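You operate a simulated robot arm through the tools that you are given. There is no shell and no other tool. Be economical: measure what you need, move in short steps, check, and stop when the job is done.

You are at the controls of a simulated two-armed robot. One attempt, no reset.

Task
Pick up the cartridge labelled "62" from the top of the crate lid with one hand, pass it to the other hand and put it on the yellow bench top.
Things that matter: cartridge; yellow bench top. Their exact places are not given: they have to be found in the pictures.

The check looks at the end state, three seconds after you hand in, the way a careful person would. Anything else that was tipped, shoved, dropped, spilled or broken makes it a failure. A push-on lid holds only when it is set on centred and level and pressed home; a screw cap is set on level and turned clockwise until tight.

Robot
Two 7-joint arms with three-finger grippers on one trunk, on a base that drives. Base frame: it is fixed to the floor where the robot stands at the start and does not move with it; the origin is under the middle of the robot, x ahead of it, y to its left, z up; the surface under the hand at the start is at about z = 0.413. Readings come in m, rad, newtons and seconds.
The left shoulder is at the start at [0.058, 0.154, 0.941], the right one opposite. With the tool pointing down near the work surface each hand reaches from about 0.1 to 0.6 m from the robot's upright axis, wherever it stands, measured 20 degrees to its own side. Places, roughly: yellow bench top [-1.2, -1.6, 0.7]. Payload 2.69 kg a hand.
Tool frame (each hand has its own): the origin (TCP) lies between the finger pads and is the grasp point; the fingertips stand 0.029 m ahead of it; z points along the fingers, y is the line along which they close. The gripper opens to 0.12 m. The gripper's body begins 0.078 m behind the TCP.
Orientation is that of the tool frame in the base frame, as a unit quaternion [w, x, y, z]. With the fingers straight down and closing along the base's y, the tool's x points along the base's -x, its y along +y and its z along -z.

Tools
- The arms move only by the tool move_arm. It takes "left_rows", "right_rows" or both (then of equal length, played together; a hand with none holds still); each is a list that holds one entry, the list of rows, each a list of 7 numbers: the shift along the tool's x, y, z in m, then the turn, a rotation vector about the tool's x, y, z in rad, then the opening, from 0 (shut) to 1 (fully open). In form: [[[x, y, z, wx, wy, wz, grip], ...]]. A call has 1 to 8 rows; each row shifts and turns the commanded pose from where the row before left it, along the tool's axes as they then stand. Rows are played at 5 a second. More than 0.05 m and 0.15 rad between two rows, or a gripper value outside its range, and nothing of the call is played. A pose out of reach is approached as far as the arm can. The call stops where the force on the tool passes 40 N (or 10 N more than at its start, if that is more) or the arm is blocked; 0.2 s more then pass. Each finger halts on what it meets, pressing with about 42 N; the grip force reading is that of the motor and also rises with nothing between the fingers. The clock runs only during rows and for 0.2 s after the last one: add rows that do not move to give the fingers time. The reply holds the time, the measured pose of the TCP, the force on the tool along the base axes, the opening and the grip force, in the units named above and with some noise, with the torque about the TCP (base axes, N m) and any sound that the robot's microphone picked up.
- Cameras (640 x 400 px; columns grow to the right, rows downward): "scene" is now at [0.1534, -0.0337, 1.0581]; the picture's right is [-0.46, -0.89, 0.00], its down [-0.73, 0.38, -0.57] and it looks along [0.51, -0.26, -0.82] (base axes); focal length 276 px, centre (320, 200). "left" rides on the left gripper at [0.063, 0, -0.104] in its tool frame; the picture's right is [0.00, 1.00, 0.00], its down [-0.83, 0.00, -0.56] and it looks along [-0.56, 0.00, 0.83] (tool axes); focal length 275 px, centre (320, 200). "right" rides on the right gripper at [0.063, 0, -0.104] in its tool frame; the picture's right is [0.00, 1.00, 0.00], its down [-0.83, 0.00, -0.56] and it looks along [-0.56, 0.00, 0.83] (tool axes); focal length 275 px, centre (320, 200).
- get_image(camera): a new picture of that camera. The clock stands still meanwhile.
- slide_trunk(by): slides the trunk up (or, below 0, down) by that many m; the arms and the scene camera ride with it, the base frame stays. It gives what a move gives, with no picture.
- roll_base(legs): drives the robot by 1 to 6 legs, each [ahead, left, turn to the left] in m, m and rad, along the robot's own axes; the way and the turn of a leg run together, so that a leg with both is an arc; at most 1.5 m and 3.142 rad a leg. The arms and the cameras ride along, it lands a little off, and it stops where it bumps. It gives what a move gives.
- turn_head(pan, tilt): turns the head with the scene camera to pan (to the left, within 1.396 rad either way) and tilt (down, from -0.506 to 1.204), counted from straight ahead of the robot. It gives what a move gives.
- point_at(camera, pixels): for up to 12 pixels [column, row] of the newest picture of that camera ("zoom" is the newest enlarged one), the place [x, y, z] in the base frame of the surface seen there, good to about 0.003 m. The clock stands still meanwhile.
- close_up(camera, box): a new picture of the part [left, top, right, bottom] of that camera's present view, enlarged. The clock stands still meanwhile.
- sign_off(): hands the job in; it is judged then, once.

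Keep the steps short. Do not move on a guess: measure, check each grasp and each placing, and mend mistakes. In all there are 80 turns and 78 pictures (those below and enlarged ones count). Leave the grippers open and the arms clear of the work at the hand-in unless told otherwise, and finish with a single line.

The tools are called after "Call:" as name(argument=value, ...) on one line, values as JSON. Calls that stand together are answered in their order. move_arm: Moves the arms, as the interface text tells. Its arguments: {"type":"object","properties":{"left_rows":{"type":"array","items":{"type":"array","items":{"type":"array","items":{"type":"number"}}}},"right_rows":{"type":"array","items":{"type":"array","items":{"type":"array","items":{"type":"number"}}}}},"required":[]} The other tools are called the same way: slide_trunk (by) slides the trunk up or down; roll_base (legs) drives the base; turn_head (pan, tilt) turns the head that bears the scene camera; get_image (camera) takes a picture; point_at (camera, pixels) gives the place of the surface under pixels of a picture; close_up (camera, box) takes an enlarged picture of a part of a camera's view; sign_off () hands the job in.

At the start:

```text
time: 0.0
left_tool_pos: [0.4002, 0.0627, 0.6563]
left_orientation: [0.001, 0.001, 1.0, 0.0]
left_ft_force: [-0.3, 0.1, 0.0]
left_moment: [-0.01, 0.0, 0.0]
left_width: 0.1197
left_grip_force: 0.0
right_tool_pos: [0.3403, -0.2813, 0.6455]
right_orientation: [0.0, 0.0, 1.0, 0.0]
right_ft_force: [-0.4, -0.3, -0.4]
right_moment: [0.03, 0.01, 0.01]
right_width: 0.12
right_grip_force: 0.0
trunk travel left (down, up): [-0.313, 0.124]
robot x, y, heading: [-0.0031, -0.0006, 0.002]
head pan, tilt: [-0.473, 0.967]
```

scene: 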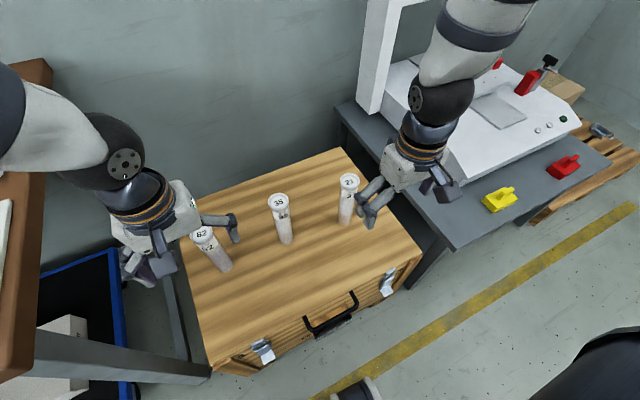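
right: 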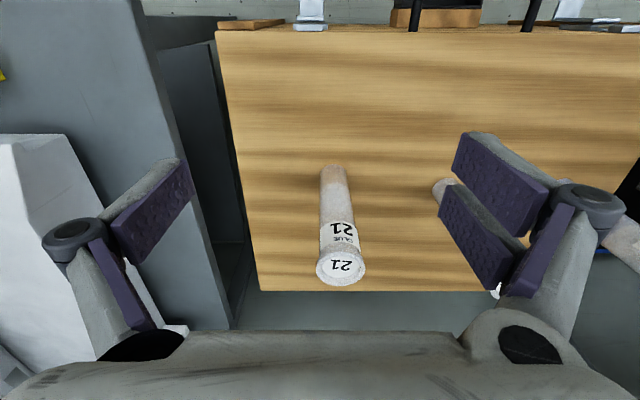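
left: 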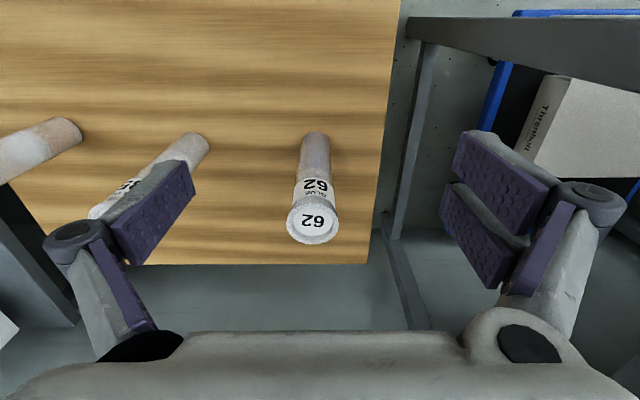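

The cartridge "62" is seen in the left camera with its cap at about (313,222). I'll measure it, its base and its neighbours.

Call:
point_at(camera="left", pixels=[[313, 222], [313, 208], [313, 238], [291, 222], [336, 222], [315, 180], [314, 140], [316, 120], [190, 150], [110, 205], [200, 220]])

Call:
point_at(camera="scene", pixels=[[201, 234], [226, 270], [278, 201], [286, 240], [349, 181], [347, 220], [240, 280]])

Call:
close_up(camera="left", box=[240, 100, 400, 260])

```text
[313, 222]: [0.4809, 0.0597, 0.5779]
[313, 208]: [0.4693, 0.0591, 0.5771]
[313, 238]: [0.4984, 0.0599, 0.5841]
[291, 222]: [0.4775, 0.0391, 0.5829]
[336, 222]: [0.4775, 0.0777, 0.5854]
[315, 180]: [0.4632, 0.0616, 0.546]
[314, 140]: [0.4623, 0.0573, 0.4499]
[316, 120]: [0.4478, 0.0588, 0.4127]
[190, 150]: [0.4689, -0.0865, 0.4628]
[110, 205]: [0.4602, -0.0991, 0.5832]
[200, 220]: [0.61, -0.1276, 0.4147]
```

```text
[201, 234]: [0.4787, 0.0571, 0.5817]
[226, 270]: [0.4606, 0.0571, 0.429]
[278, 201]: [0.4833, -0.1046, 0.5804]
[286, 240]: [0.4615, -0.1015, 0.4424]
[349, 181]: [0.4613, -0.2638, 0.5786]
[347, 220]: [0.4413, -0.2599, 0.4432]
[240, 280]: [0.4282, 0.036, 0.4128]
```

```text
2.50 times, centred on (320, 180) of left
```

zoom: 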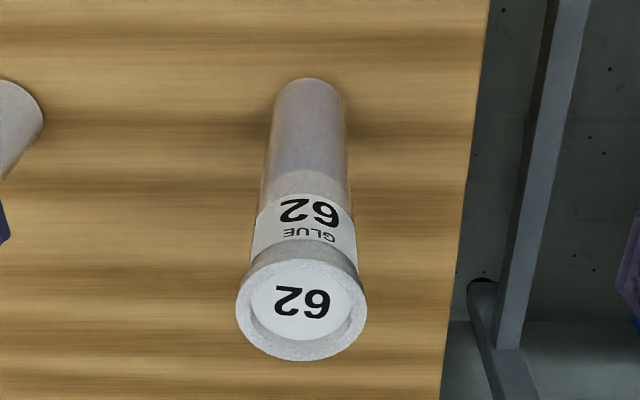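

Cartridge 62 stands at about (0.479, 0.059), from z 0.413 to 0.583, with a clear neighbourhood. I'll move the left hand over it first, then check.

Call:
move_arm(left_rows=[[[-0.04, -0.002, 0, 0, 0, 0, 1], [-0.039, -0.002, 0, 0, 0, 0, 1], [0, 0, 0.02, 0, 0, 0, 1], [0, 0, 0, 0, 0, 0, 1]]])

Call:
get_image(camera="left")

```text
time: 1.0
left_tool_pos: [0.4803, 0.0602, 0.6354]
left_orientation: [0.001, 0.0, 1.0, 0.0]
left_ft_force: [0.5, -0.3, -0.6]
left_moment: [0.02, 0.0, 0.01]
left_width: 0.1198
left_grip_force: 0.1
right_tool_pos: [0.3398, -0.2812, 0.6462]
right_orientation: [-0.001, 0.0, 1.0, 0.0]
right_ft_force: [0.1, -0.5, 0.5]
right_moment: [0.01, 0.01, 0.01]
right_width: 0.12
right_grip_force: 0.1
trunk travel left (down, up): [-0.313, 0.124]
robot x, y, heading: [-0.0013, 0.0015, -0.003]
head pan, tilt: [-0.473, 0.967]
```

```text
73 pictures are left
```

left: 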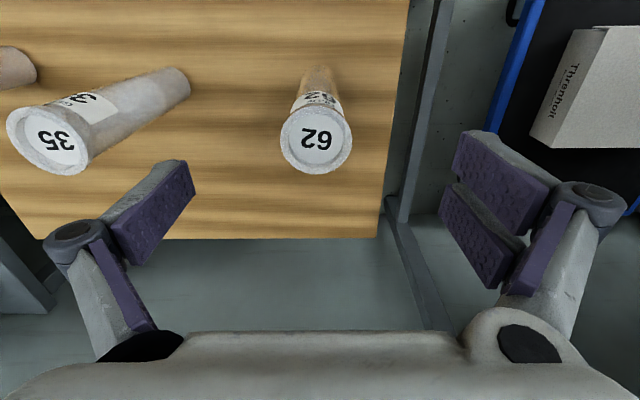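

Call:
point_at(camera="left", pixels=[[317, 139], [281, 139], [352, 139], [317, 108], [317, 173]])

```text
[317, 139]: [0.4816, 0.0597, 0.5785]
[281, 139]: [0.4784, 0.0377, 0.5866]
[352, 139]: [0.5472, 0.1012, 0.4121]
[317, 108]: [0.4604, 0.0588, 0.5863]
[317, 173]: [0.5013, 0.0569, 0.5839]
```

The hand is centred over it (axis about 0.481, 0.059). I'll go down to TCP z≈0.535 and close.

Call:
move_arm(left_rows=[[[0, -0.001, 0.03, 0, 0, 0, 1], [0, 0, 0.03, 0, 0, 0, 1], [0, 0, 0.03, 0, 0, 0, 1], [0, 0, 0.01, 0, 0, 0, 1], [0, 0, 0, 0, 0, 0, 0.6], [0, 0, 0, 0, 0, 0, 0], [0, 0, 0, 0, 0, 0, 0], [0, 0, 0, 0, 0, 0, 0]]])

Call:
get_image(camera="left")

```text
time: 2.8
left_tool_pos: [0.4801, 0.0579, 0.5356]
left_orientation: [0.001, 0.0, 1.0, 0.001]
left_ft_force: [-0.3, -0.4, 0.6]
left_moment: [-0.08, -0.04, 0.0]
left_width: 0.0369
left_grip_force: 42.1
right_tool_pos: [0.3399, -0.2824, 0.6458]
right_orientation: [0.0, 0.0, 1.0, 0.0]
right_ft_force: [-1.1, 0.1, -0.6]
right_moment: [0.01, -0.01, 0.01]
right_width: 0.1203
right_grip_force: 0.0
trunk travel left (down, up): [-0.313, 0.124]
robot x, y, heading: [-0.0023, 0.001, 0.004]
head pan, tilt: [-0.473, 0.967]
```

```text
72 pictures are left
```

left: 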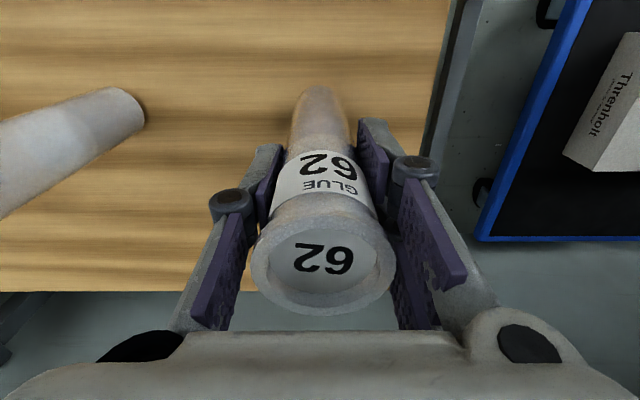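

Gripped firmly on the body (37 mm, 42 N). Lifting straight up.

Call:
move_arm(left_rows=[[[0, 0, -0.02, 0, 0, 0, 0], [0, 0, -0.035, 0, 0, 0, 0], [0, 0, -0.04, 0, 0, 0, 0], [0, 0, -0.04, 0, 0, 0, 0], [0, 0, -0.04, 0, 0, 0, 0], [0, 0, -0.04, 0, 0, 0, 0], [0, 0, -0.04, 0, 0, 0, 0], [0, 0, 0, 0, 0, 0, 0]]])

Call:
get_image(camera="scene")

```text
time: 4.6
left_tool_pos: [0.4809, 0.0581, 0.79]
left_orientation: [0.0, -0.001, 1.0, 0.0]
left_ft_force: [-0.4, -0.4, -1.2]
left_moment: [0.03, -0.02, 0.01]
left_width: 0.0369
left_grip_force: 42.2
right_tool_pos: [0.3388, -0.2814, 0.6453]
right_orientation: [0.0, 0.0, 1.0, 0.001]
right_ft_force: [-0.7, -0.1, 0.8]
right_moment: [-0.02, -0.01, 0.02]
right_width: 0.12
right_grip_force: 0.0
trunk travel left (down, up): [-0.313, 0.124]
robot x, y, heading: [0.0045, -0.0016, -0.002]
head pan, tilt: [-0.473, 0.967]
```

```text
71 pictures are left
```

scene: 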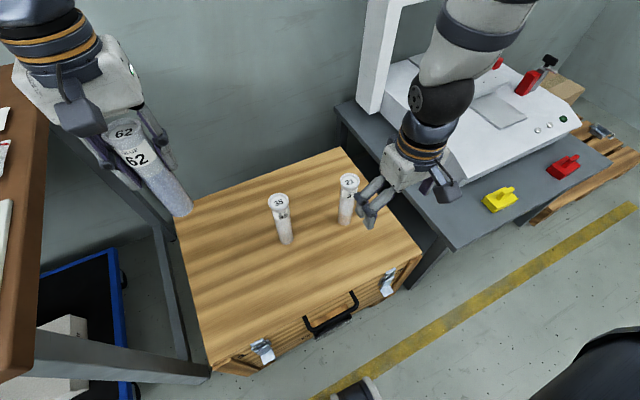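

Cartridge is held upright in the left hand. Next: left carries it to y≈-0.08 while the right rises; then the right hand pitches towards forward (60° turn about its closing axis).

Call:
move_arm(left_rows=[[[0, -0.035, 0, 0, 0, 0, 0], [0, -0.035, 0, 0, 0, 0, 0], [0, -0.035, 0, 0, 0, 0, 0], [0, -0.033, 0, 0, 0, 0, 0], [0, 0, 0, 0, 0, 0, 0]]], right_rows=[[[0.01, 0, -0.03, 0, 0, 0, 1], [0.01, 0, -0.035, 0, 0, 0, 1], [0.01, 0, 0, 0, -0.14, 0, 1], [0, 0, 0, 0, -0.14, 0, 1], [0, 0, 0, 0, -0.14, 0, 1]]])

Call:
move_arm(right_rows=[[[0, 0, 0, 0, -0.14, 0, 1], [0, 0, 0, 0, -0.14, 0, 1], [0, 0, 0, 0, -0.14, 0, 1], [0, 0, 0, 0, -0.14, 0, 1], [0, 0, 0, 0, -0.067, 0, 1], [0, 0, 0, 0, 0, 0, 1]]])

Call:
get_image(camera="right")

Call:
get_image(camera="scene")

```text
time: 5.8
left_tool_pos: [0.4803, -0.0814, 0.7912]
left_orientation: [0.0, 0.0, 1.0, 0.0]
left_ft_force: [0.0, -0.2, -0.9]
left_moment: [0.02, -0.02, 0.01]
left_width: 0.037
left_grip_force: 41.7
right_tool_pos: [0.3126, -0.269, 0.6624]
right_orientation: [0.023, 0.001, 0.999, 0.029]
right_ft_force: [-0.5, 0.0, -0.1]
right_moment: [0.01, -0.03, -0.04]
right_width: 0.1199
right_grip_force: 0.1
right hand out of reach, approached as far as the arm can: row 1, 2, 3, 4, 5
trunk travel left (down, up): [-0.313, 0.124]
robot x, y, heading: [0.002, -0.0019, 0.002]
head pan, tilt: [-0.473, 0.967]
```

```text
time: 7.2
left_tool_pos: [0.4783, -0.0798, 0.7919]
left_orientation: [-0.001, 0.001, 1.0, 0.0]
left_ft_force: [-0.1, -0.4, -1.8]
left_moment: [-0.01, 0.0, 0.03]
left_width: 0.037
left_grip_force: 42.2
right_tool_pos: [0.3612, -0.2832, 0.6382]
right_orientation: [0.3, 0.013, 0.953, 0.038]
right_ft_force: [-0.1, 0.6, -0.4]
right_moment: [0.0, 0.02, -0.01]
right_width: 0.1199
right_grip_force: 0.0
right hand out of reach, approached as far as the arm can: row 1, 2, 3, 4, 5
trunk travel left (down, up): [-0.313, 0.124]
robot x, y, heading: [-0.0032, 0.0005, -0.001]
head pan, tilt: [-0.473, 0.967]
```

```text
70 pictures are left
```

right: 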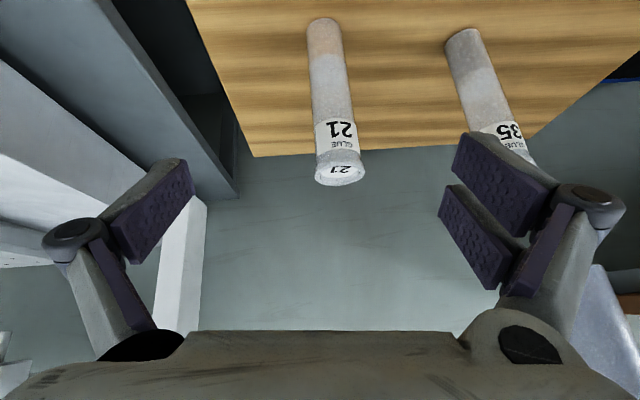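

```text
69 pictures are left
```

scene: 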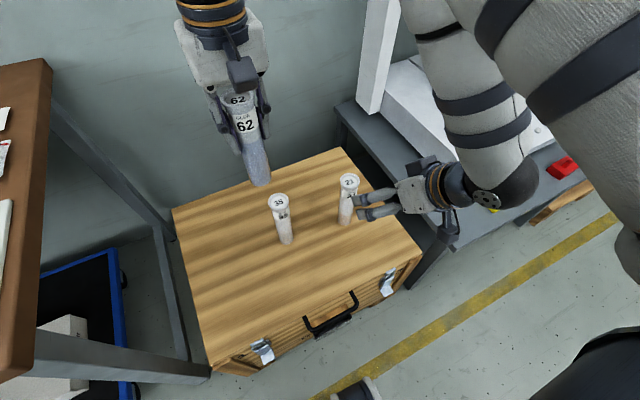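

The right wrist is folded too near its shoulder pointing forward. Pointing left is better for it, so I'll yaw the right hand left (about base vertical) while raising it, clear of cartridge 21.

Call:
move_arm(right_rows=[[[-0.0086, 0, -0.0123, -0.08, 0, -0.115, 1], [-0.0086, 0, -0.0123, -0.08, 0, -0.115, 1], [-0.0086, 0, -0.0123, -0.08, 0, -0.115, 1], [-0.0086, 0, -0.0123, -0.08, 0, -0.115, 1], [-0.0086, 0, -0.0123, -0.08, 0, -0.115, 1], [0, 0, 0, 0, 0, 0, 1]]])

```text
time: 8.6
left_tool_pos: [0.4798, -0.0795, 0.7915]
left_orientation: [0.0, 0.001, 1.0, 0.0]
left_ft_force: [0.0, -0.3, -0.3]
left_moment: [0.0, 0.01, -0.03]
left_width: 0.037
left_grip_force: 41.4
right_tool_pos: [0.3625, -0.29, 0.7137]
right_orientation: [0.295, -0.315, 0.892, 0.137]
right_ft_force: [-0.2, 0.4, 0.4]
right_moment: [0.0, 0.0, 0.0]
right_width: 0.12
right_grip_force: 0.0
trunk travel left (down, up): [-0.313, 0.124]
robot x, y, heading: [0.0011, -0.0005, -0.003]
head pan, tilt: [-0.473, 0.967]
```

Reachable and turned 44° left. Now pitch up to about 30° below horizontal and level its closing axis.

Call:
move_arm(right_rows=[[[0, 0, 0, 0, 0, -0.096, 1], [0, 0, 0, 0, -0.128, 0, 1], [0, 0, 0, 0, -0.128, 0, 1], [0, 0, 0, 0, -0.128, 0, 1], [0, 0, 0, 0, 0, 0, 1]]])

```text
time: 9.8
left_tool_pos: [0.4796, -0.0805, 0.791]
left_orientation: [0.0, 0.0, 1.0, -0.001]
left_ft_force: [-1.0, -0.1, -0.6]
left_moment: [0.01, 0.02, -0.03]
left_width: 0.0367
left_grip_force: 42.2
right_tool_pos: [0.3712, -0.2894, 0.7154]
right_orientation: [0.461, -0.327, 0.803, 0.191]
right_ft_force: [-0.3, 1.0, 0.1]
right_moment: [0.0, 0.03, -0.02]
right_width: 0.1201
right_grip_force: 0.0
right hand out of reach, approached as far as the arm can: row 4
trunk travel left (down, up): [-0.313, 0.124]
robot x, y, heading: [0.0006, 0.0013, -0.002]
head pan, tilt: [-0.473, 0.967]
```

Pitch is 30°, yaw 45°, level. Move to a stand-off 0.13 m short of the cartridge's lower part and look.

Call:
move_arm(right_rows=[[[-0.0137, 0.0238, 0.0272, 0, 0, 0, 1], [-0.0137, 0.0238, 0.0272, 0, 0, 0, 1], [-0.0137, 0.0238, 0.0272, 0, 0, 0, 1], [0, 0, 0, 0, 0, 0, 1]]])

Call:
get_image(camera="right")

Call:
get_image(camera="scene")

```text
time: 10.8
left_tool_pos: [0.4792, -0.081, 0.7913]
left_orientation: [0.001, 0.0, 1.0, 0.0]
left_ft_force: [0.3, 0.5, -2.0]
left_moment: [0.0, 0.01, 0.02]
left_width: 0.0366
left_grip_force: 42.1
right_tool_pos: [0.3862, -0.1745, 0.7098]
right_orientation: [0.462, -0.327, 0.803, 0.189]
right_ft_force: [-0.8, -0.3, 0.9]
right_moment: [0.01, 0.0, -0.01]
right_width: 0.12
right_grip_force: 0.1
trunk travel left (down, up): [-0.313, 0.124]
robot x, y, heading: [0.0017, 0.0041, -0.0]
head pan, tilt: [-0.473, 0.967]
```

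```text
68 pictures are left
```

right: 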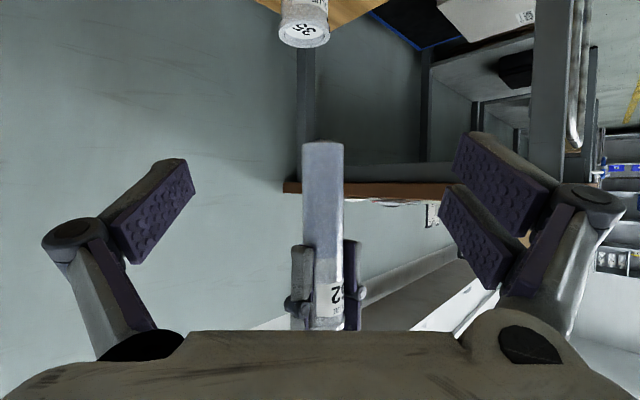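

```text
67 pictures are left
```

scene: 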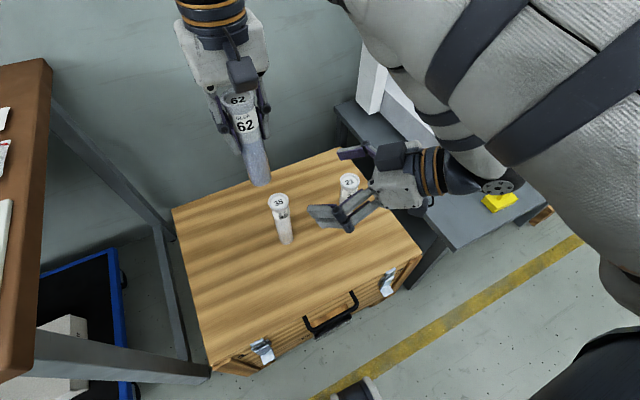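

Call:
point_at(camera="right", pixels=[[322, 146], [322, 200], [322, 230], [308, 200], [338, 200]])

```text
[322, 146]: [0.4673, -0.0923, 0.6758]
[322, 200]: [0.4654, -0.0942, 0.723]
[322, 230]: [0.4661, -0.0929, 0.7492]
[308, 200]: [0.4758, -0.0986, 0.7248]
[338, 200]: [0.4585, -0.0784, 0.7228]
```

Cartridge is centred at column 322, axis about (0.479,-0.080). Advance horizontally around it.

Call:
move_arm(right_rows=[[[-0.0167, 0.0005, 0.0287, 0, 0, 0, 1], [-0.0167, 0.0005, 0.0287, 0, 0, 0, 1], [-0.0167, 0.0005, 0.0287, 0, 0, 0, 1], [-0.0167, 0.0005, 0.0287, 0, 0, 0, 1], [0, 0, 0, 0, 0, 0, 1]]])

Call:
get_image(camera="right")

Call:
get_image(camera="scene")

```text
time: 12.0
left_tool_pos: [0.4799, -0.0804, 0.7912]
left_orientation: [0.0, 0.0, 1.0, -0.001]
left_ft_force: [-0.9, 1.2, -0.9]
left_moment: [0.0, 0.02, -0.01]
left_width: 0.0367
left_grip_force: 42.2
right_tool_pos: [0.4807, -0.0807, 0.7094]
right_orientation: [0.463, -0.327, 0.802, 0.189]
right_ft_force: [0.0, -0.4, 0.5]
right_moment: [0.03, 0.02, -0.03]
right_width: 0.12
right_grip_force: 0.1
trunk travel left (down, up): [-0.313, 0.124]
robot x, y, heading: [0.0034, -0.0048, 0.003]
head pan, tilt: [-0.473, 0.967]
```

```text
66 pictures are left
```

right: 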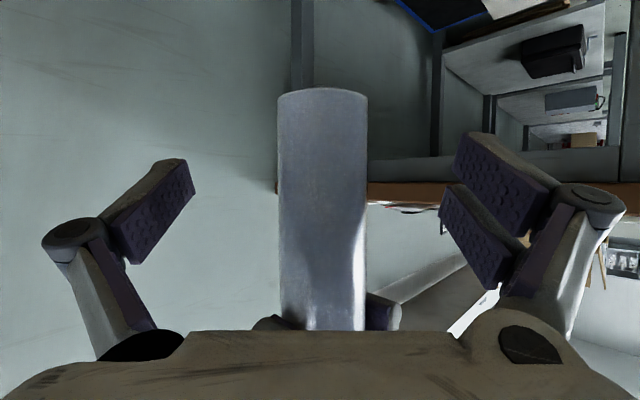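

```text
65 pictures are left
```

scene: 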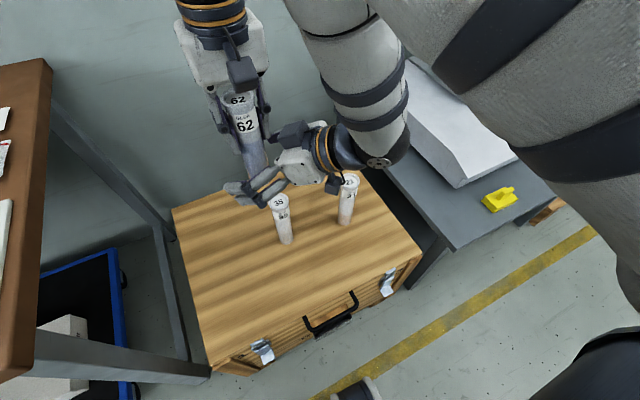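

The cartridge stands between the right fingers with no contact. Close the right hand.

Call:
move_arm(right_rows=[[[0, 0, 0, 0, 0, 0, 0.6], [0, 0, 0, 0, 0, 0, 0.35], [0, 0, 0, 0, 0, 0, 0], [0, 0, 0, 0, 0, 0, 0], [0, 0, 0, 0, 0, 0, 0]]])

Call:
get_image(camera="right")

```text
time: 13.2
left_tool_pos: [0.4805, -0.0813, 0.7924]
left_orientation: [0.002, 0.001, 1.0, 0.0]
left_ft_force: [7.0, -4.4, -5.9]
left_moment: [-0.34, -0.49, 0.14]
left_width: 0.0367
left_grip_force: 42.1
right_tool_pos: [0.4801, -0.08, 0.7107]
right_orientation: [0.462, -0.328, 0.802, 0.19]
right_ft_force: [-6.7, 4.0, 4.2]
right_moment: [-0.04, 0.03, -0.13]
right_width: 0.0361
right_grip_force: 42.5
trunk travel left (down, up): [-0.313, 0.124]
robot x, y, heading: [-0.0015, -0.0026, -0.001]
head pan, tilt: [-0.473, 0.967]
```

```text
64 pictures are left
```

right: 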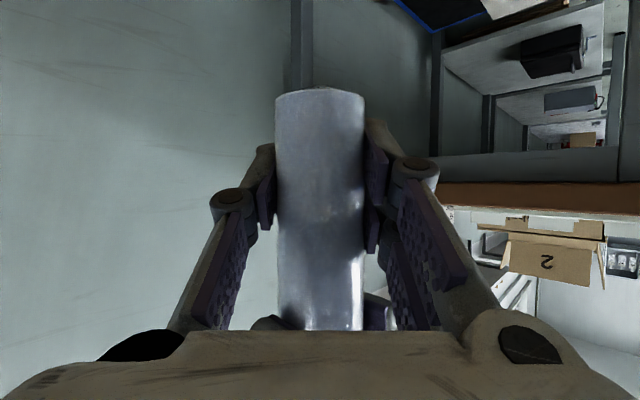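

Right grips (36 mm, 42 N). Open the left partway and lift it straight off.

Call:
move_arm(left_rows=[[[0, 0, 0, 0, 0, 0, 0.45], [0, 0, 0, 0, 0, 0, 0.6], [0, 0, 0, 0, 0, 0, 0.6], [0, 0, -0.03, 0, 0, 0, 0.6], [0, 0, -0.04, 0, 0, 0, 0.6], [0, 0, -0.04, 0, 0, 0, 0.6], [0, 0, 0, 0, 0, 0, 0.6]]])

Call:
get_image(camera="scene")

```text
time: 14.8
left_tool_pos: [0.4799, -0.0792, 0.9019]
left_orientation: [0.0, -0.001, 1.0, 0.0]
left_ft_force: [-0.4, 0.4, 0.1]
left_moment: [-0.05, 0.0, -0.02]
left_width: 0.0721
left_grip_force: 0.1
right_tool_pos: [0.4809, -0.0799, 0.7099]
right_orientation: [0.463, -0.327, 0.802, 0.19]
right_ft_force: [0.0, 0.1, -0.6]
right_moment: [-0.01, 0.02, 0.0]
right_width: 0.0362
right_grip_force: 42.4
trunk travel left (down, up): [-0.313, 0.124]
robot x, y, heading: [0.0019, 0.0021, 0.003]
head pan, tilt: [-0.473, 0.967]
```

```text
63 pictures are left
```

scene: 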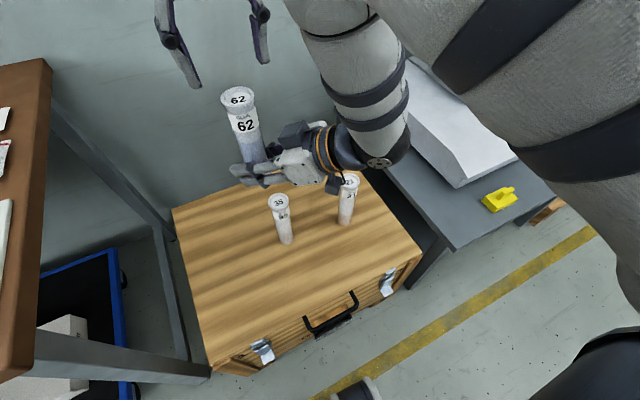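

Handed over. Move the left hand off to the left and back, and look right for the bench and the way.

Call:
move_arm(left_rows=[[[0, 0.045, 0, 0, 0, 0, 1], [0, 0.045, 0, 0, 0, 0, 1], [0, 0.045, 0, 0, 0, 0, 1], [0.02, 0.04, 0, 0, 0, 0, 1], [0.04, 0.02, 0, 0, 0, 0, 1], [0.045, 0, 0, 0, 0, 0, 1], [0, 0, 0, 0, 0, 0, 1]]])

Call:
turn_head(pan=-1.396, tilt=0.45)

Call:
get_image(camera="scene")

Call:
turn_head(pan=1.396, tilt=0.45)

Call:
get_image(camera="scene")

```text
time: 16.4
left_tool_pos: [0.3758, 0.1159, 0.9005]
left_orientation: [0.001, 0.0, 1.0, 0.0]
left_ft_force: [0.0, -0.5, 0.0]
left_moment: [0.0, 0.01, 0.01]
left_width: 0.1198
left_grip_force: 0.1
right_tool_pos: [0.4809, -0.081, 0.7102]
right_orientation: [0.463, -0.327, 0.802, 0.19]
right_ft_force: [-0.3, -0.3, 0.3]
right_moment: [0.03, 0.03, 0.01]
right_width: 0.0359
right_grip_force: 42.6
trunk travel left (down, up): [-0.313, 0.124]
robot x, y, heading: [0.0003, -0.0003, -0.0]
head pan, tilt: [-0.473, 0.967]
```

```text
time: 17.6
left_tool_pos: [0.376, 0.1147, 0.901]
left_orientation: [0.0, 0.0, 1.0, 0.0]
left_ft_force: [-0.3, 0.3, -0.1]
left_moment: [-0.02, 0.0, 0.0]
left_width: 0.1199
left_grip_force: 0.0
right_tool_pos: [0.4802, -0.0807, 0.7111]
right_orientation: [0.463, -0.327, 0.802, 0.19]
right_ft_force: [-0.5, 0.8, -0.5]
right_moment: [0.01, -0.03, -0.01]
right_width: 0.0364
right_grip_force: 41.7
trunk travel left (down, up): [-0.313, 0.124]
robot x, y, heading: [0.0013, 0.0039, -0.002]
head pan, tilt: [-1.396, 0.45]
```

```text
62 pictures are left
```

scene: 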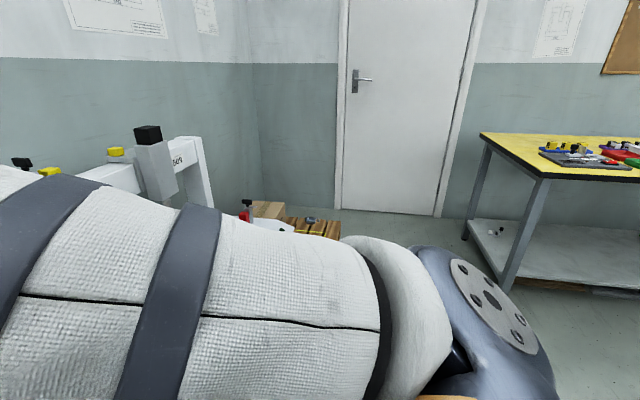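

```text
time: 20.1
left_tool_pos: [0.3755, 0.1145, 0.9011]
left_orientation: [0.0, 0.0, 1.0, 0.0]
left_ft_force: [-0.4, -0.5, -0.2]
left_moment: [0.02, -0.03, 0.01]
left_width: 0.12
left_grip_force: 0.1
right_tool_pos: [0.4821, -0.0815, 0.7101]
right_orientation: [0.462, -0.327, 0.803, 0.189]
right_ft_force: [0.3, 0.2, 0.4]
right_moment: [0.0, 0.02, 0.01]
right_width: 0.0362
right_grip_force: 42.0
trunk travel left (down, up): [-0.313, 0.124]
robot x, y, heading: [-0.0031, -0.0019, -0.004]
head pan, tilt: [1.396, 0.45]
```

```text
61 pictures are left
```

scene: 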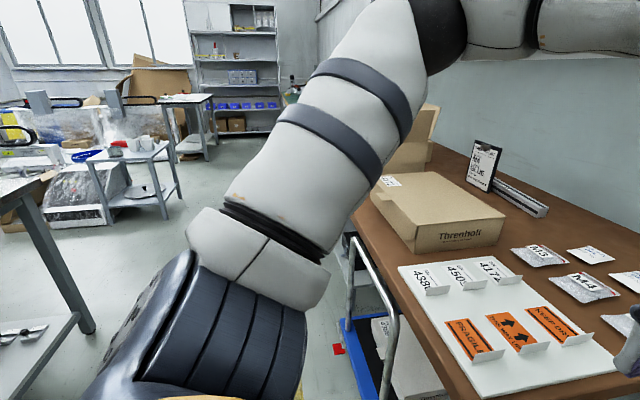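

Call:
point_at(camera="scene", pixels=[[60, 180], [90, 325], [20, 190], [150, 160], [180, 195], [120, 215], [340, 345], [370, 210], [300, 385], [520, 350], [205, 235]])

Call:
turn_head(pan=-1.396, tilt=0.45)

Call:
get_image(camera="scene")

Call:
point_at(camera="scene", pixels=[[482, 135], [546, 177], [630, 182], [600, 138], [570, 158], [470, 240], [505, 285], [325, 235], [300, 210], [160, 150], [440, 225], [630, 330]])

Call:
close_up(camera="scene", box=[460, 110, 640, 223])

```text
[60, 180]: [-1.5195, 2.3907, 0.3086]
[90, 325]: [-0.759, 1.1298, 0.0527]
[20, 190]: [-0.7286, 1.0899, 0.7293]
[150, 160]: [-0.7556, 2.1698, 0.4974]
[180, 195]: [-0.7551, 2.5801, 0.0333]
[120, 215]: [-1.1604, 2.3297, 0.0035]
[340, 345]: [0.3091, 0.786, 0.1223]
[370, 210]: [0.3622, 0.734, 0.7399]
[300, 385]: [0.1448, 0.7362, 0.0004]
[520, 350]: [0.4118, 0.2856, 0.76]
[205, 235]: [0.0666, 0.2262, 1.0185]
```

```text
time: 22.5
left_tool_pos: [0.3749, 0.1159, 0.9021]
left_orientation: [0.0, 0.0, 1.0, 0.0]
left_ft_force: [0.3, 0.2, 0.3]
left_moment: [-0.01, 0.01, 0.04]
left_width: 0.12
left_grip_force: 0.0
right_tool_pos: [0.4805, -0.0806, 0.7098]
right_orientation: [0.463, -0.327, 0.802, 0.189]
right_ft_force: [-0.4, 0.2, 0.5]
right_moment: [-0.01, -0.01, -0.02]
right_width: 0.036
right_grip_force: 42.1
trunk travel left (down, up): [-0.313, 0.124]
robot x, y, heading: [0.0018, -0.0011, 0.0]
head pan, tilt: [-1.396, 0.45]
```

```text
60 pictures are left
```

scene: 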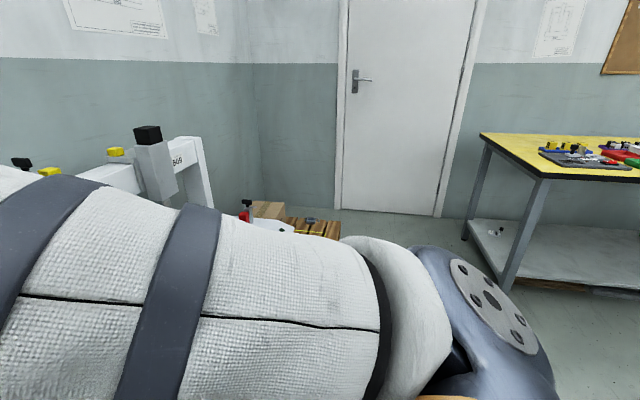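

```text
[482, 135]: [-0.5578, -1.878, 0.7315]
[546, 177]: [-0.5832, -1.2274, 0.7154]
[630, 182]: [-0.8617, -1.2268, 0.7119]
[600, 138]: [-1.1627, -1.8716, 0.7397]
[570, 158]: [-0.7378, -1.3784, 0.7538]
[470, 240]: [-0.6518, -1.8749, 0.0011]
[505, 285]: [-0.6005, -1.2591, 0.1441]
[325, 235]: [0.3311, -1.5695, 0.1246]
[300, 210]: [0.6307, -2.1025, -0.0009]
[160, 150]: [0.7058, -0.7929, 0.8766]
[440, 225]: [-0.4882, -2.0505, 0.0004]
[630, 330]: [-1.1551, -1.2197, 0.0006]
```

```text
3.54 times, centred on (550, 166) of scene
```

zoom: 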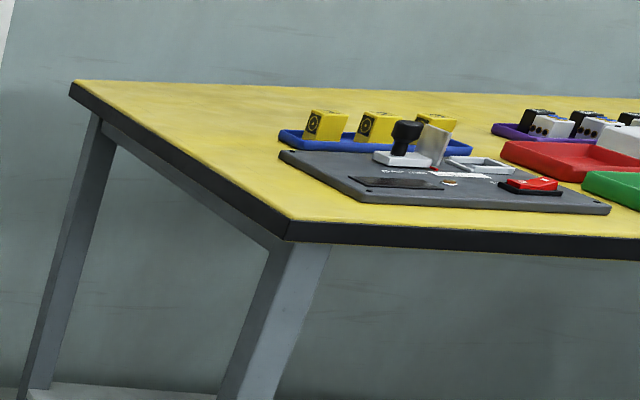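

The yellow bench corner is at (-0.57,-1.23), top z≈0.72; its near right end is free. I'll raise the trunk 0.12 m so the cartridge clears the bench top, back up, then turn the robot right part-way and look again.

Call:
slide_trunk(by=0.12)

Call:
roll_base(legs=[[-0.4, 0, 0]])

Call:
turn_head(pan=-0.2, tilt=1.2)

Call:
get_image(camera="scene")

```text
time: 24.0
left_tool_pos: [0.3762, 0.1155, 1.0201]
left_orientation: [-0.001, 0.0, 1.0, 0.0]
left_ft_force: [0.5, -0.5, 0.2]
left_moment: [0.0, -0.01, 0.01]
left_width: 0.1199
left_grip_force: 0.0
right_tool_pos: [0.481, -0.0806, 0.8283]
right_orientation: [0.461, -0.327, 0.803, 0.19]
right_ft_force: [0.3, -0.1, -1.8]
right_moment: [0.02, -0.01, -0.02]
right_width: 0.036
right_grip_force: 42.2
trunk travel left (down, up): [-0.433, 0.004]
robot x, y, heading: [-0.0017, -0.0017, 0.001]
head pan, tilt: [-1.396, 0.45]
```

```text
time: 26.5
left_tool_pos: [-0.0246, 0.1145, 1.0223]
left_orientation: [-0.001, 0.0, 1.0, 0.0]
left_ft_force: [-0.2, 0.2, 1.0]
left_moment: [0.02, -0.02, -0.01]
left_width: 0.12
left_grip_force: 0.0
right_tool_pos: [0.0808, -0.0812, 0.8304]
right_orientation: [0.462, -0.328, 0.802, 0.189]
right_ft_force: [0.2, 0.2, -0.6]
right_moment: [-0.01, 0.03, -0.01]
right_width: 0.0357
right_grip_force: 42.4
trunk travel left (down, up): [-0.433, 0.004]
robot x, y, heading: [-0.3971, 0.0019, -0.002]
head pan, tilt: [-1.396, 0.45]
```

```text
time: 27.9
left_tool_pos: [-0.0232, 0.1158, 1.0213]
left_orientation: [0.0, 0.0, 1.0, 0.0]
left_ft_force: [0.5, -0.6, 0.1]
left_moment: [-0.02, -0.03, -0.01]
left_width: 0.1198
left_grip_force: 0.0
right_tool_pos: [0.0823, -0.0808, 0.8295]
right_orientation: [0.462, -0.327, 0.802, 0.189]
right_ft_force: [0.0, -0.8, -0.2]
right_moment: [0.02, 0.0, 0.01]
right_width: 0.0361
right_grip_force: 42.0
trunk travel left (down, up): [-0.433, 0.004]
robot x, y, heading: [-0.3967, 0.0023, -0.001]
head pan, tilt: [-0.201, 1.201]
```

```text
58 pictures are left
```

scene: 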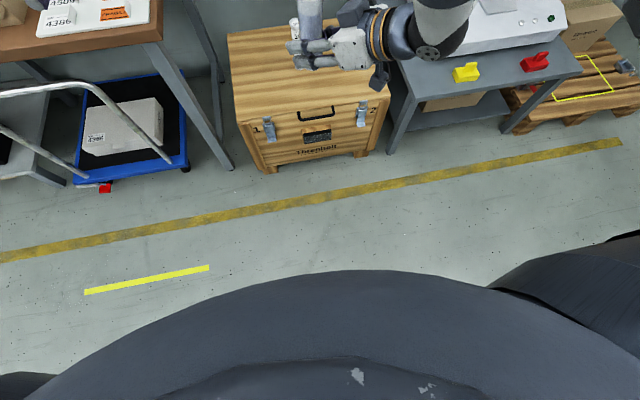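

Call:
point_at(camera="scene", pixels=[[370, 276], [370, 268], [100, 375], [560, 300], [385, 150], [505, 130], [580, 70], [520, 115], [620, 240]])

Call:
roll_base(legs=[[0, 0, -1.1]])

Call:
turn_head(pan=-0.6, tilt=0.6)

Call:
get_image(camera="scene")

```text
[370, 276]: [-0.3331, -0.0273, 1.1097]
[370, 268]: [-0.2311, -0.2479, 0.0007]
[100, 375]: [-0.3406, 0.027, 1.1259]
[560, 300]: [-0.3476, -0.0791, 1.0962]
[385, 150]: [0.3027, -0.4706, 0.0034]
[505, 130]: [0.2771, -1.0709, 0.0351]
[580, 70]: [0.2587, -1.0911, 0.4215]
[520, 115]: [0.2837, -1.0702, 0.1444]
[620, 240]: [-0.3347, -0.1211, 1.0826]
```

```text
time: 31.1
left_tool_pos: [-0.1249, -0.2813, 1.0213]
left_orientation: [0.0, 0.522, 0.853, -0.001]
left_ft_force: [0.2, -0.3, 0.2]
left_moment: [-0.02, 0.01, 0.0]
left_width: 0.1199
left_grip_force: 0.0
right_tool_pos: [-0.2531, -0.4648, 0.8296]
right_orientation: [0.493, 0.14, 0.855, -0.08]
right_ft_force: [0.0, 0.1, -0.2]
right_moment: [0.02, -0.02, 0.01]
right_width: 0.0361
right_grip_force: 41.8
trunk travel left (down, up): [-0.433, 0.004]
robot x, y, heading: [-0.3998, -0.0011, -1.096]
head pan, tilt: [-0.201, 1.201]
```

```text
time: 32.1
left_tool_pos: [-0.1266, -0.2808, 1.0213]
left_orientation: [0.0, 0.523, 0.852, 0.0]
left_ft_force: [0.3, -0.2, -0.2]
left_moment: [-0.01, 0.05, 0.0]
left_width: 0.1199
left_grip_force: 0.0
right_tool_pos: [-0.2531, -0.4651, 0.8295]
right_orientation: [0.492, 0.14, 0.855, -0.08]
right_ft_force: [-0.5, -0.1, -1.4]
right_moment: [-0.02, 0.0, 0.02]
right_width: 0.036
right_grip_force: 41.7
trunk travel left (down, up): [-0.433, 0.004]
robot x, y, heading: [-0.3996, 0.0024, -1.095]
head pan, tilt: [-0.6, 0.6]
```

```text
57 pictures are left
```

scene: 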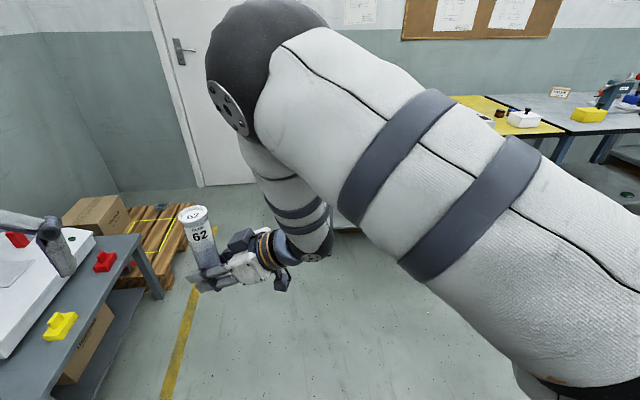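

Way is clear. Finish the turn to about -135° and drive to 0.2 m short of the placing stand, then look.

Call:
roll_base(legs=[[0, 0, -1.26], [0.466, 0.858, 0]])

Call:
turn_head(pan=0.1, tilt=0.8)

Call:
get_image(camera="scene")

Call:
get_image(camera="right")

Call:
get_image(camera="left")

```text
time: 42.2
left_tool_pos: [-0.304, -1.2857, 1.0195]
left_orientation: [0.001, 0.926, 0.378, 0.0]
left_ft_force: [1.0, 0.3, 0.0]
left_moment: [-0.03, 0.0, -0.01]
left_width: 0.1198
left_grip_force: 0.1
right_tool_pos: [-0.518, -1.2197, 0.8299]
right_orientation: [0.351, 0.618, 0.607, -0.355]
right_ft_force: [-0.2, 0.3, -1.1]
right_moment: [0.01, 0.0, -0.02]
right_width: 0.0356
right_grip_force: 41.8
trunk travel left (down, up): [-0.433, 0.004]
robot x, y, heading: [-0.1179, -0.9412, -2.362]
head pan, tilt: [-0.6, 0.6]
```

```text
time: 43.3
left_tool_pos: [-0.3035, -1.2856, 1.0207]
left_orientation: [0.0, 0.926, 0.378, 0.0]
left_ft_force: [0.0, 0.0, -0.3]
left_moment: [0.01, 0.02, -0.02]
left_width: 0.1201
left_grip_force: 0.1
right_tool_pos: [-0.5173, -1.2198, 0.8295]
right_orientation: [0.35, 0.618, 0.607, -0.355]
right_ft_force: [0.0, -0.2, -1.9]
right_moment: [0.02, 0.0, 0.02]
right_width: 0.0357
right_grip_force: 42.5
trunk travel left (down, up): [-0.433, 0.004]
robot x, y, heading: [-0.1192, -0.9378, -2.366]
head pan, tilt: [0.099, 0.799]
```

```text
56 pictures are left
```

scene: 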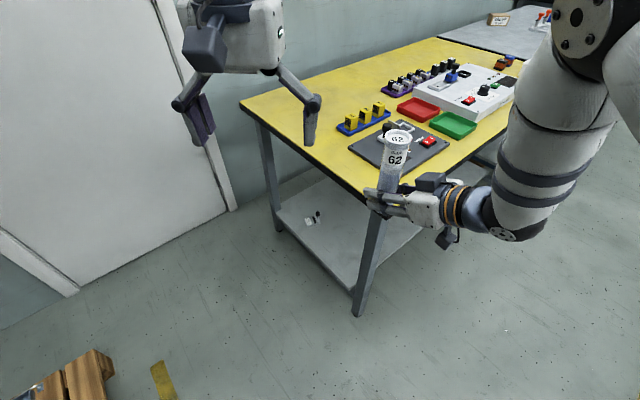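

```text
55 pictures are left
```

right: 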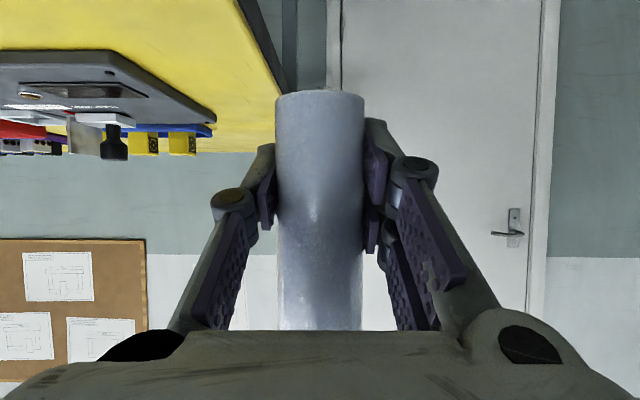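

```text
54 pictures are left
```

left: 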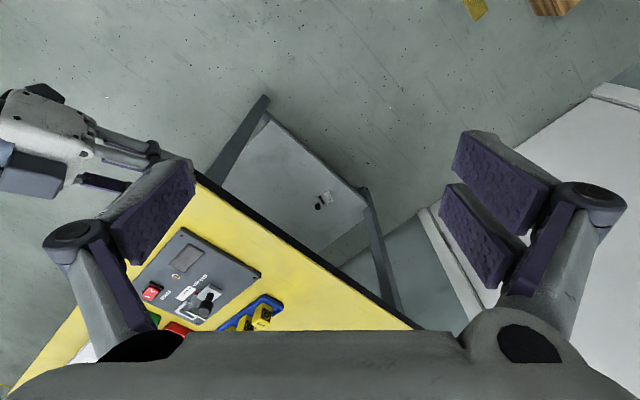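

The bench end is in view. I'll measure its edge, the board and the free yellow strip.

Call:
point_at(camera="left", pixels=[[260, 276], [186, 230], [283, 300], [300, 253], [230, 210], [240, 240], [290, 275], [330, 310], [350, 292], [210, 192]])

Call:
point_at(camera="scene", pixels=[[320, 140], [300, 115], [345, 165], [242, 102], [350, 148], [340, 127], [370, 182], [280, 120]])

```text
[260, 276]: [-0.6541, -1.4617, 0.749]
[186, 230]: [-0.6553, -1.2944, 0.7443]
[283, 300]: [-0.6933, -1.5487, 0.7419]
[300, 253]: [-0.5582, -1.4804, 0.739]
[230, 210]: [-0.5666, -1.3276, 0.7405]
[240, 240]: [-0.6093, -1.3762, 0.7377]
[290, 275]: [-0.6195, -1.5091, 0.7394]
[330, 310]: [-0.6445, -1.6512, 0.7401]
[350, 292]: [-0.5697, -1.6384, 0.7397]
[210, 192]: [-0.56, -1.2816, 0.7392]
```

```text
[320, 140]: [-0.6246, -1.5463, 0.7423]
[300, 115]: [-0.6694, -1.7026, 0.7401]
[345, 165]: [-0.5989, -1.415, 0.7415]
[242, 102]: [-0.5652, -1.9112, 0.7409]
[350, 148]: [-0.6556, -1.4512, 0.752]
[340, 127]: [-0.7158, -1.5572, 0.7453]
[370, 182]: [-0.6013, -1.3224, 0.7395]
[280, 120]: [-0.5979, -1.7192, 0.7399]
```

Bench top is z=0.740; the board covers x<-0.655, so I aim for about (-0.60,-1.65), free yellow area at the end. First slide alongside the bench end, turning slightly, then check.

Call:
roll_base(legs=[[0.274, 0.378, 0], [0, 0, -0.134]])

Call:
turn_head(pan=0.0, tilt=0.9)

Call:
get_image(camera="scene")

```text
time: 47.3
left_tool_pos: [-0.2814, -1.7173, 1.0211]
left_orientation: [0.0, 0.948, 0.317, 0.0]
left_ft_force: [-0.1, -0.9, 0.1]
left_moment: [-0.01, -0.03, 0.01]
left_width: 0.1201
left_grip_force: 0.1
right_tool_pos: [-0.4838, -1.6232, 0.8298]
right_orientation: [0.326, 0.657, 0.564, -0.378]
right_ft_force: [0.0, -0.7, -0.5]
right_moment: [0.01, 0.0, -0.01]
right_width: 0.0357
right_grip_force: 41.8
trunk travel left (down, up): [-0.433, 0.004]
robot x, y, heading: [-0.0516, -1.398, -2.498]
head pan, tilt: [0.099, 0.799]
```

```text
time: 48.0
left_tool_pos: [-0.2809, -1.7169, 1.0212]
left_orientation: [0.0, 0.949, 0.316, 0.0]
left_ft_force: [0.4, 0.5, 0.6]
left_moment: [0.01, -0.03, 0.0]
left_width: 0.1201
left_grip_force: 0.1
right_tool_pos: [-0.4842, -1.6225, 0.8304]
right_orientation: [0.326, 0.657, 0.566, -0.377]
right_ft_force: [-1.3, 0.5, -1.2]
right_moment: [-0.02, 0.03, 0.01]
right_width: 0.0356
right_grip_force: 42.7
trunk travel left (down, up): [-0.433, 0.004]
robot x, y, heading: [-0.0501, -1.3966, -2.502]
head pan, tilt: [0.0, 0.901]
```

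```text
53 pictures are left
```

scene: 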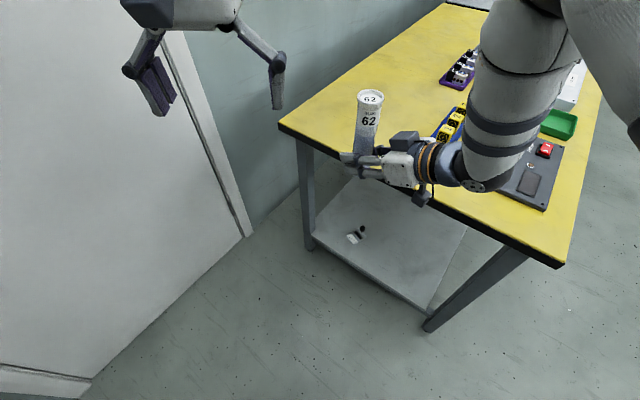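

Call:
point_at(camera="scene", pixels=[[455, 117], [442, 136], [437, 132], [460, 107], [372, 98], [358, 150], [367, 122]])

Call:
roll_base(legs=[[0.119, -0.043, 0]])

Call:
get_image(camera="scene")

Call:
get_image(camera="left")

```text
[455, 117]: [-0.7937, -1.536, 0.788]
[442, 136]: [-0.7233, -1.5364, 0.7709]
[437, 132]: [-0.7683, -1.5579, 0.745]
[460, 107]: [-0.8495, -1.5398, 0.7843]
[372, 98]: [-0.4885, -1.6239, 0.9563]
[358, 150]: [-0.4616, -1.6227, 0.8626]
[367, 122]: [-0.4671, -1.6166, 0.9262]
```

```text
time: 49.3
left_tool_pos: [-0.4013, -1.7543, 1.0218]
left_orientation: [0.001, 0.949, 0.317, 0.0]
left_ft_force: [0.1, -0.4, 0.3]
left_moment: [0.04, -0.02, 0.03]
left_width: 0.12
left_grip_force: 0.0
right_tool_pos: [-0.6047, -1.659, 0.83]
right_orientation: [0.326, 0.657, 0.564, -0.379]
right_ft_force: [0.6, 0.6, 0.4]
right_moment: [-0.01, 0.0, 0.06]
right_width: 0.0356
right_grip_force: 41.6
trunk travel left (down, up): [-0.433, 0.004]
robot x, y, heading: [-0.171, -1.4403, -2.497]
head pan, tilt: [0.0, 0.901]
```

```text
52 pictures are left
```

scene: 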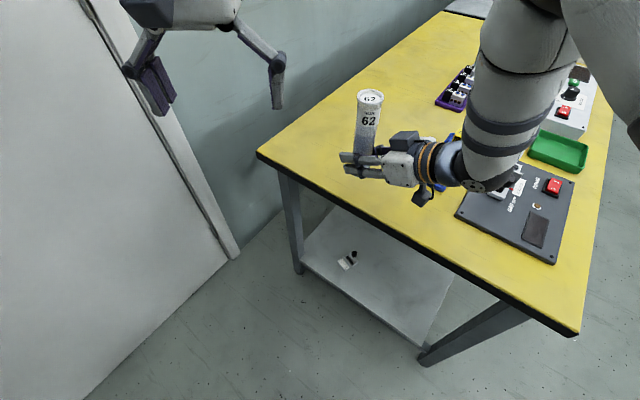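

```text
51 pictures are left
```

left: 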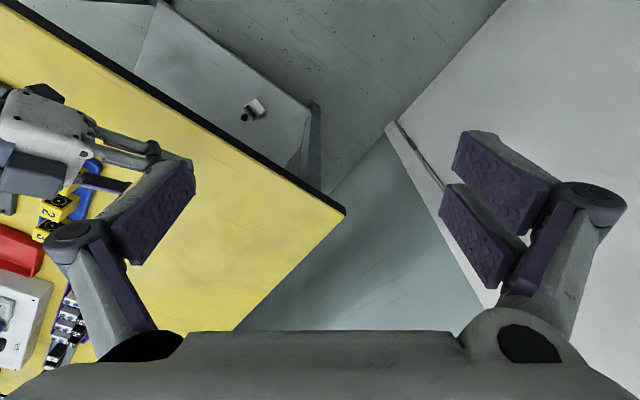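

Over the free spot (-0.605,-1.659). Base of cartridge is estimated 0.789, bench 0.740. Check the parts under the wrist, then lower by trunk 0.038.

Call:
point_at(camera="scene", pixels=[[424, 198], [437, 188], [400, 182], [475, 190], [495, 195], [505, 178], [370, 98], [362, 145]])

Call:
slide_trunk(by=-0.038)

Call:
get_image(camera="right")

Call:
close_up(camera="scene", box=[280, 60, 540, 222])

```text
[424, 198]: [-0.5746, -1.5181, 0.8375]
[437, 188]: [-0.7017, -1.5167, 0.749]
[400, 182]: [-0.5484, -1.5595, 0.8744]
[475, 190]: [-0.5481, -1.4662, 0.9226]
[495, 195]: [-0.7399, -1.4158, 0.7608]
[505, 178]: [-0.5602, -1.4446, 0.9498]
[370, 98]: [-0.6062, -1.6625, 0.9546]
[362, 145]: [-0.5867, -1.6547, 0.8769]
```

```text
time: 50.1
left_tool_pos: [-0.4009, -1.7519, 0.9836]
left_orientation: [0.0, 0.949, 0.316, -0.001]
left_ft_force: [1.2, 0.3, 0.3]
left_moment: [-0.04, 0.0, -0.01]
left_width: 0.1199
left_grip_force: 0.0
right_tool_pos: [-0.6031, -1.6591, 0.7928]
right_orientation: [0.325, 0.657, 0.564, -0.379]
right_ft_force: [0.4, 0.3, -1.0]
right_moment: [0.02, -0.02, 0.0]
right_width: 0.0357
right_grip_force: 41.9
trunk travel left (down, up): [-0.395, 0.042]
robot x, y, heading: [-0.1682, -1.4356, -2.491]
head pan, tilt: [0.0, 0.901]
```

```text
50 pictures are left
```

right: 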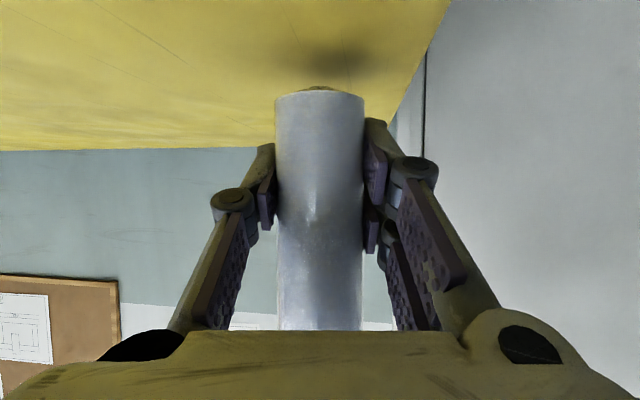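

```text
2.46 times, centred on (410, 141) of scene
```

zoom: 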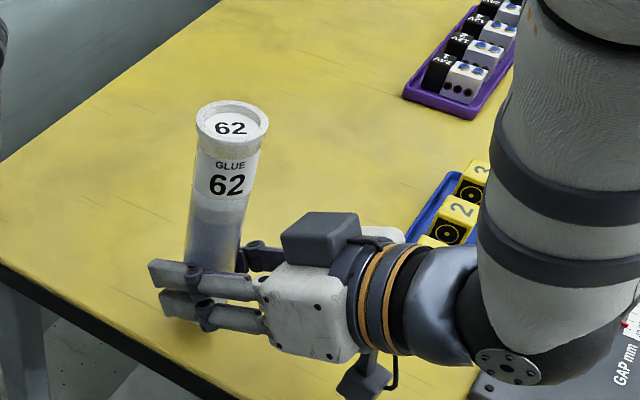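

About 1 cm to go, clear all round. Lower in 2 mm arm steps and watch the force.

Call:
move_arm(right_rows=[[[0.0026, 0, 0.0015, 0, 0, 0, 0], [0.0026, 0, 0.0015, 0, 0, 0, 0], [0.0017, 0, 0.001, 0, 0, 0, 0], [0.0009, 0, 0.0005, 0, 0, 0, 0], [0, 0, 0, 0, 0, 0, 0]]])

```text
time: 51.3
left_tool_pos: [-0.4009, -1.753, 0.984]
left_orientation: [0.0, 0.949, 0.316, -0.001]
left_ft_force: [1.1, -0.1, 0.2]
left_moment: [-0.01, 0.01, 0.01]
left_width: 0.1201
left_grip_force: 0.1
right_tool_pos: [-0.6037, -1.6599, 0.7829]
right_orientation: [0.325, 0.658, 0.564, -0.379]
right_ft_force: [0.1, 0.0, -0.8]
right_moment: [0.01, 0.0, 0.03]
right_width: 0.0357
right_grip_force: 41.7
trunk travel left (down, up): [-0.395, 0.042]
robot x, y, heading: [-0.17, -1.4365, -2.5]
head pan, tilt: [0.0, 0.901]
```

Call:
move_arm(right_rows=[[[0.0009, 0, 0.0005, 0, 0, 0, 0], [0.0009, 0, 0.0005, 0, 0, 0, 0], [0, 0, 0, 0, 0, 0, 0]]])

Call:
get_image(camera="right")

```text
time: 52.1
left_tool_pos: [-0.4007, -1.7531, 0.9836]
left_orientation: [0.001, 0.949, 0.316, -0.001]
left_ft_force: [-0.3, 0.8, 0.7]
left_moment: [0.01, 0.0, 0.03]
left_width: 0.1202
left_grip_force: 0.0
right_tool_pos: [-0.6035, -1.6594, 0.7822]
right_orientation: [0.326, 0.657, 0.564, -0.38]
right_ft_force: [1.3, 1.9, 6.8]
right_moment: [-0.07, -0.12, 0.03]
right_width: 0.0359
right_grip_force: 42.0
trunk travel left (down, up): [-0.395, 0.042]
robot x, y, heading: [-0.1709, -1.4359, -2.493]
head pan, tilt: [0.0, 0.901]
```

```text
48 pictures are left
```

right: 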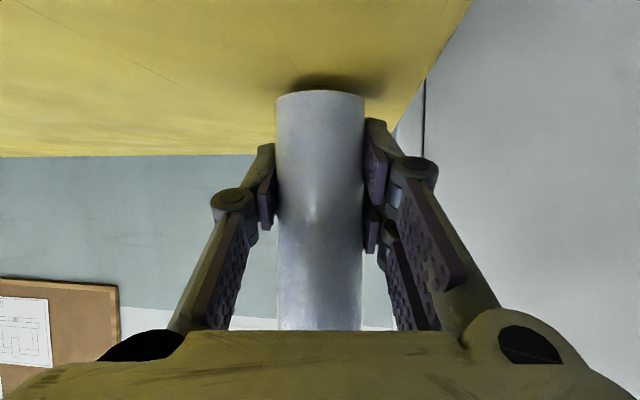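

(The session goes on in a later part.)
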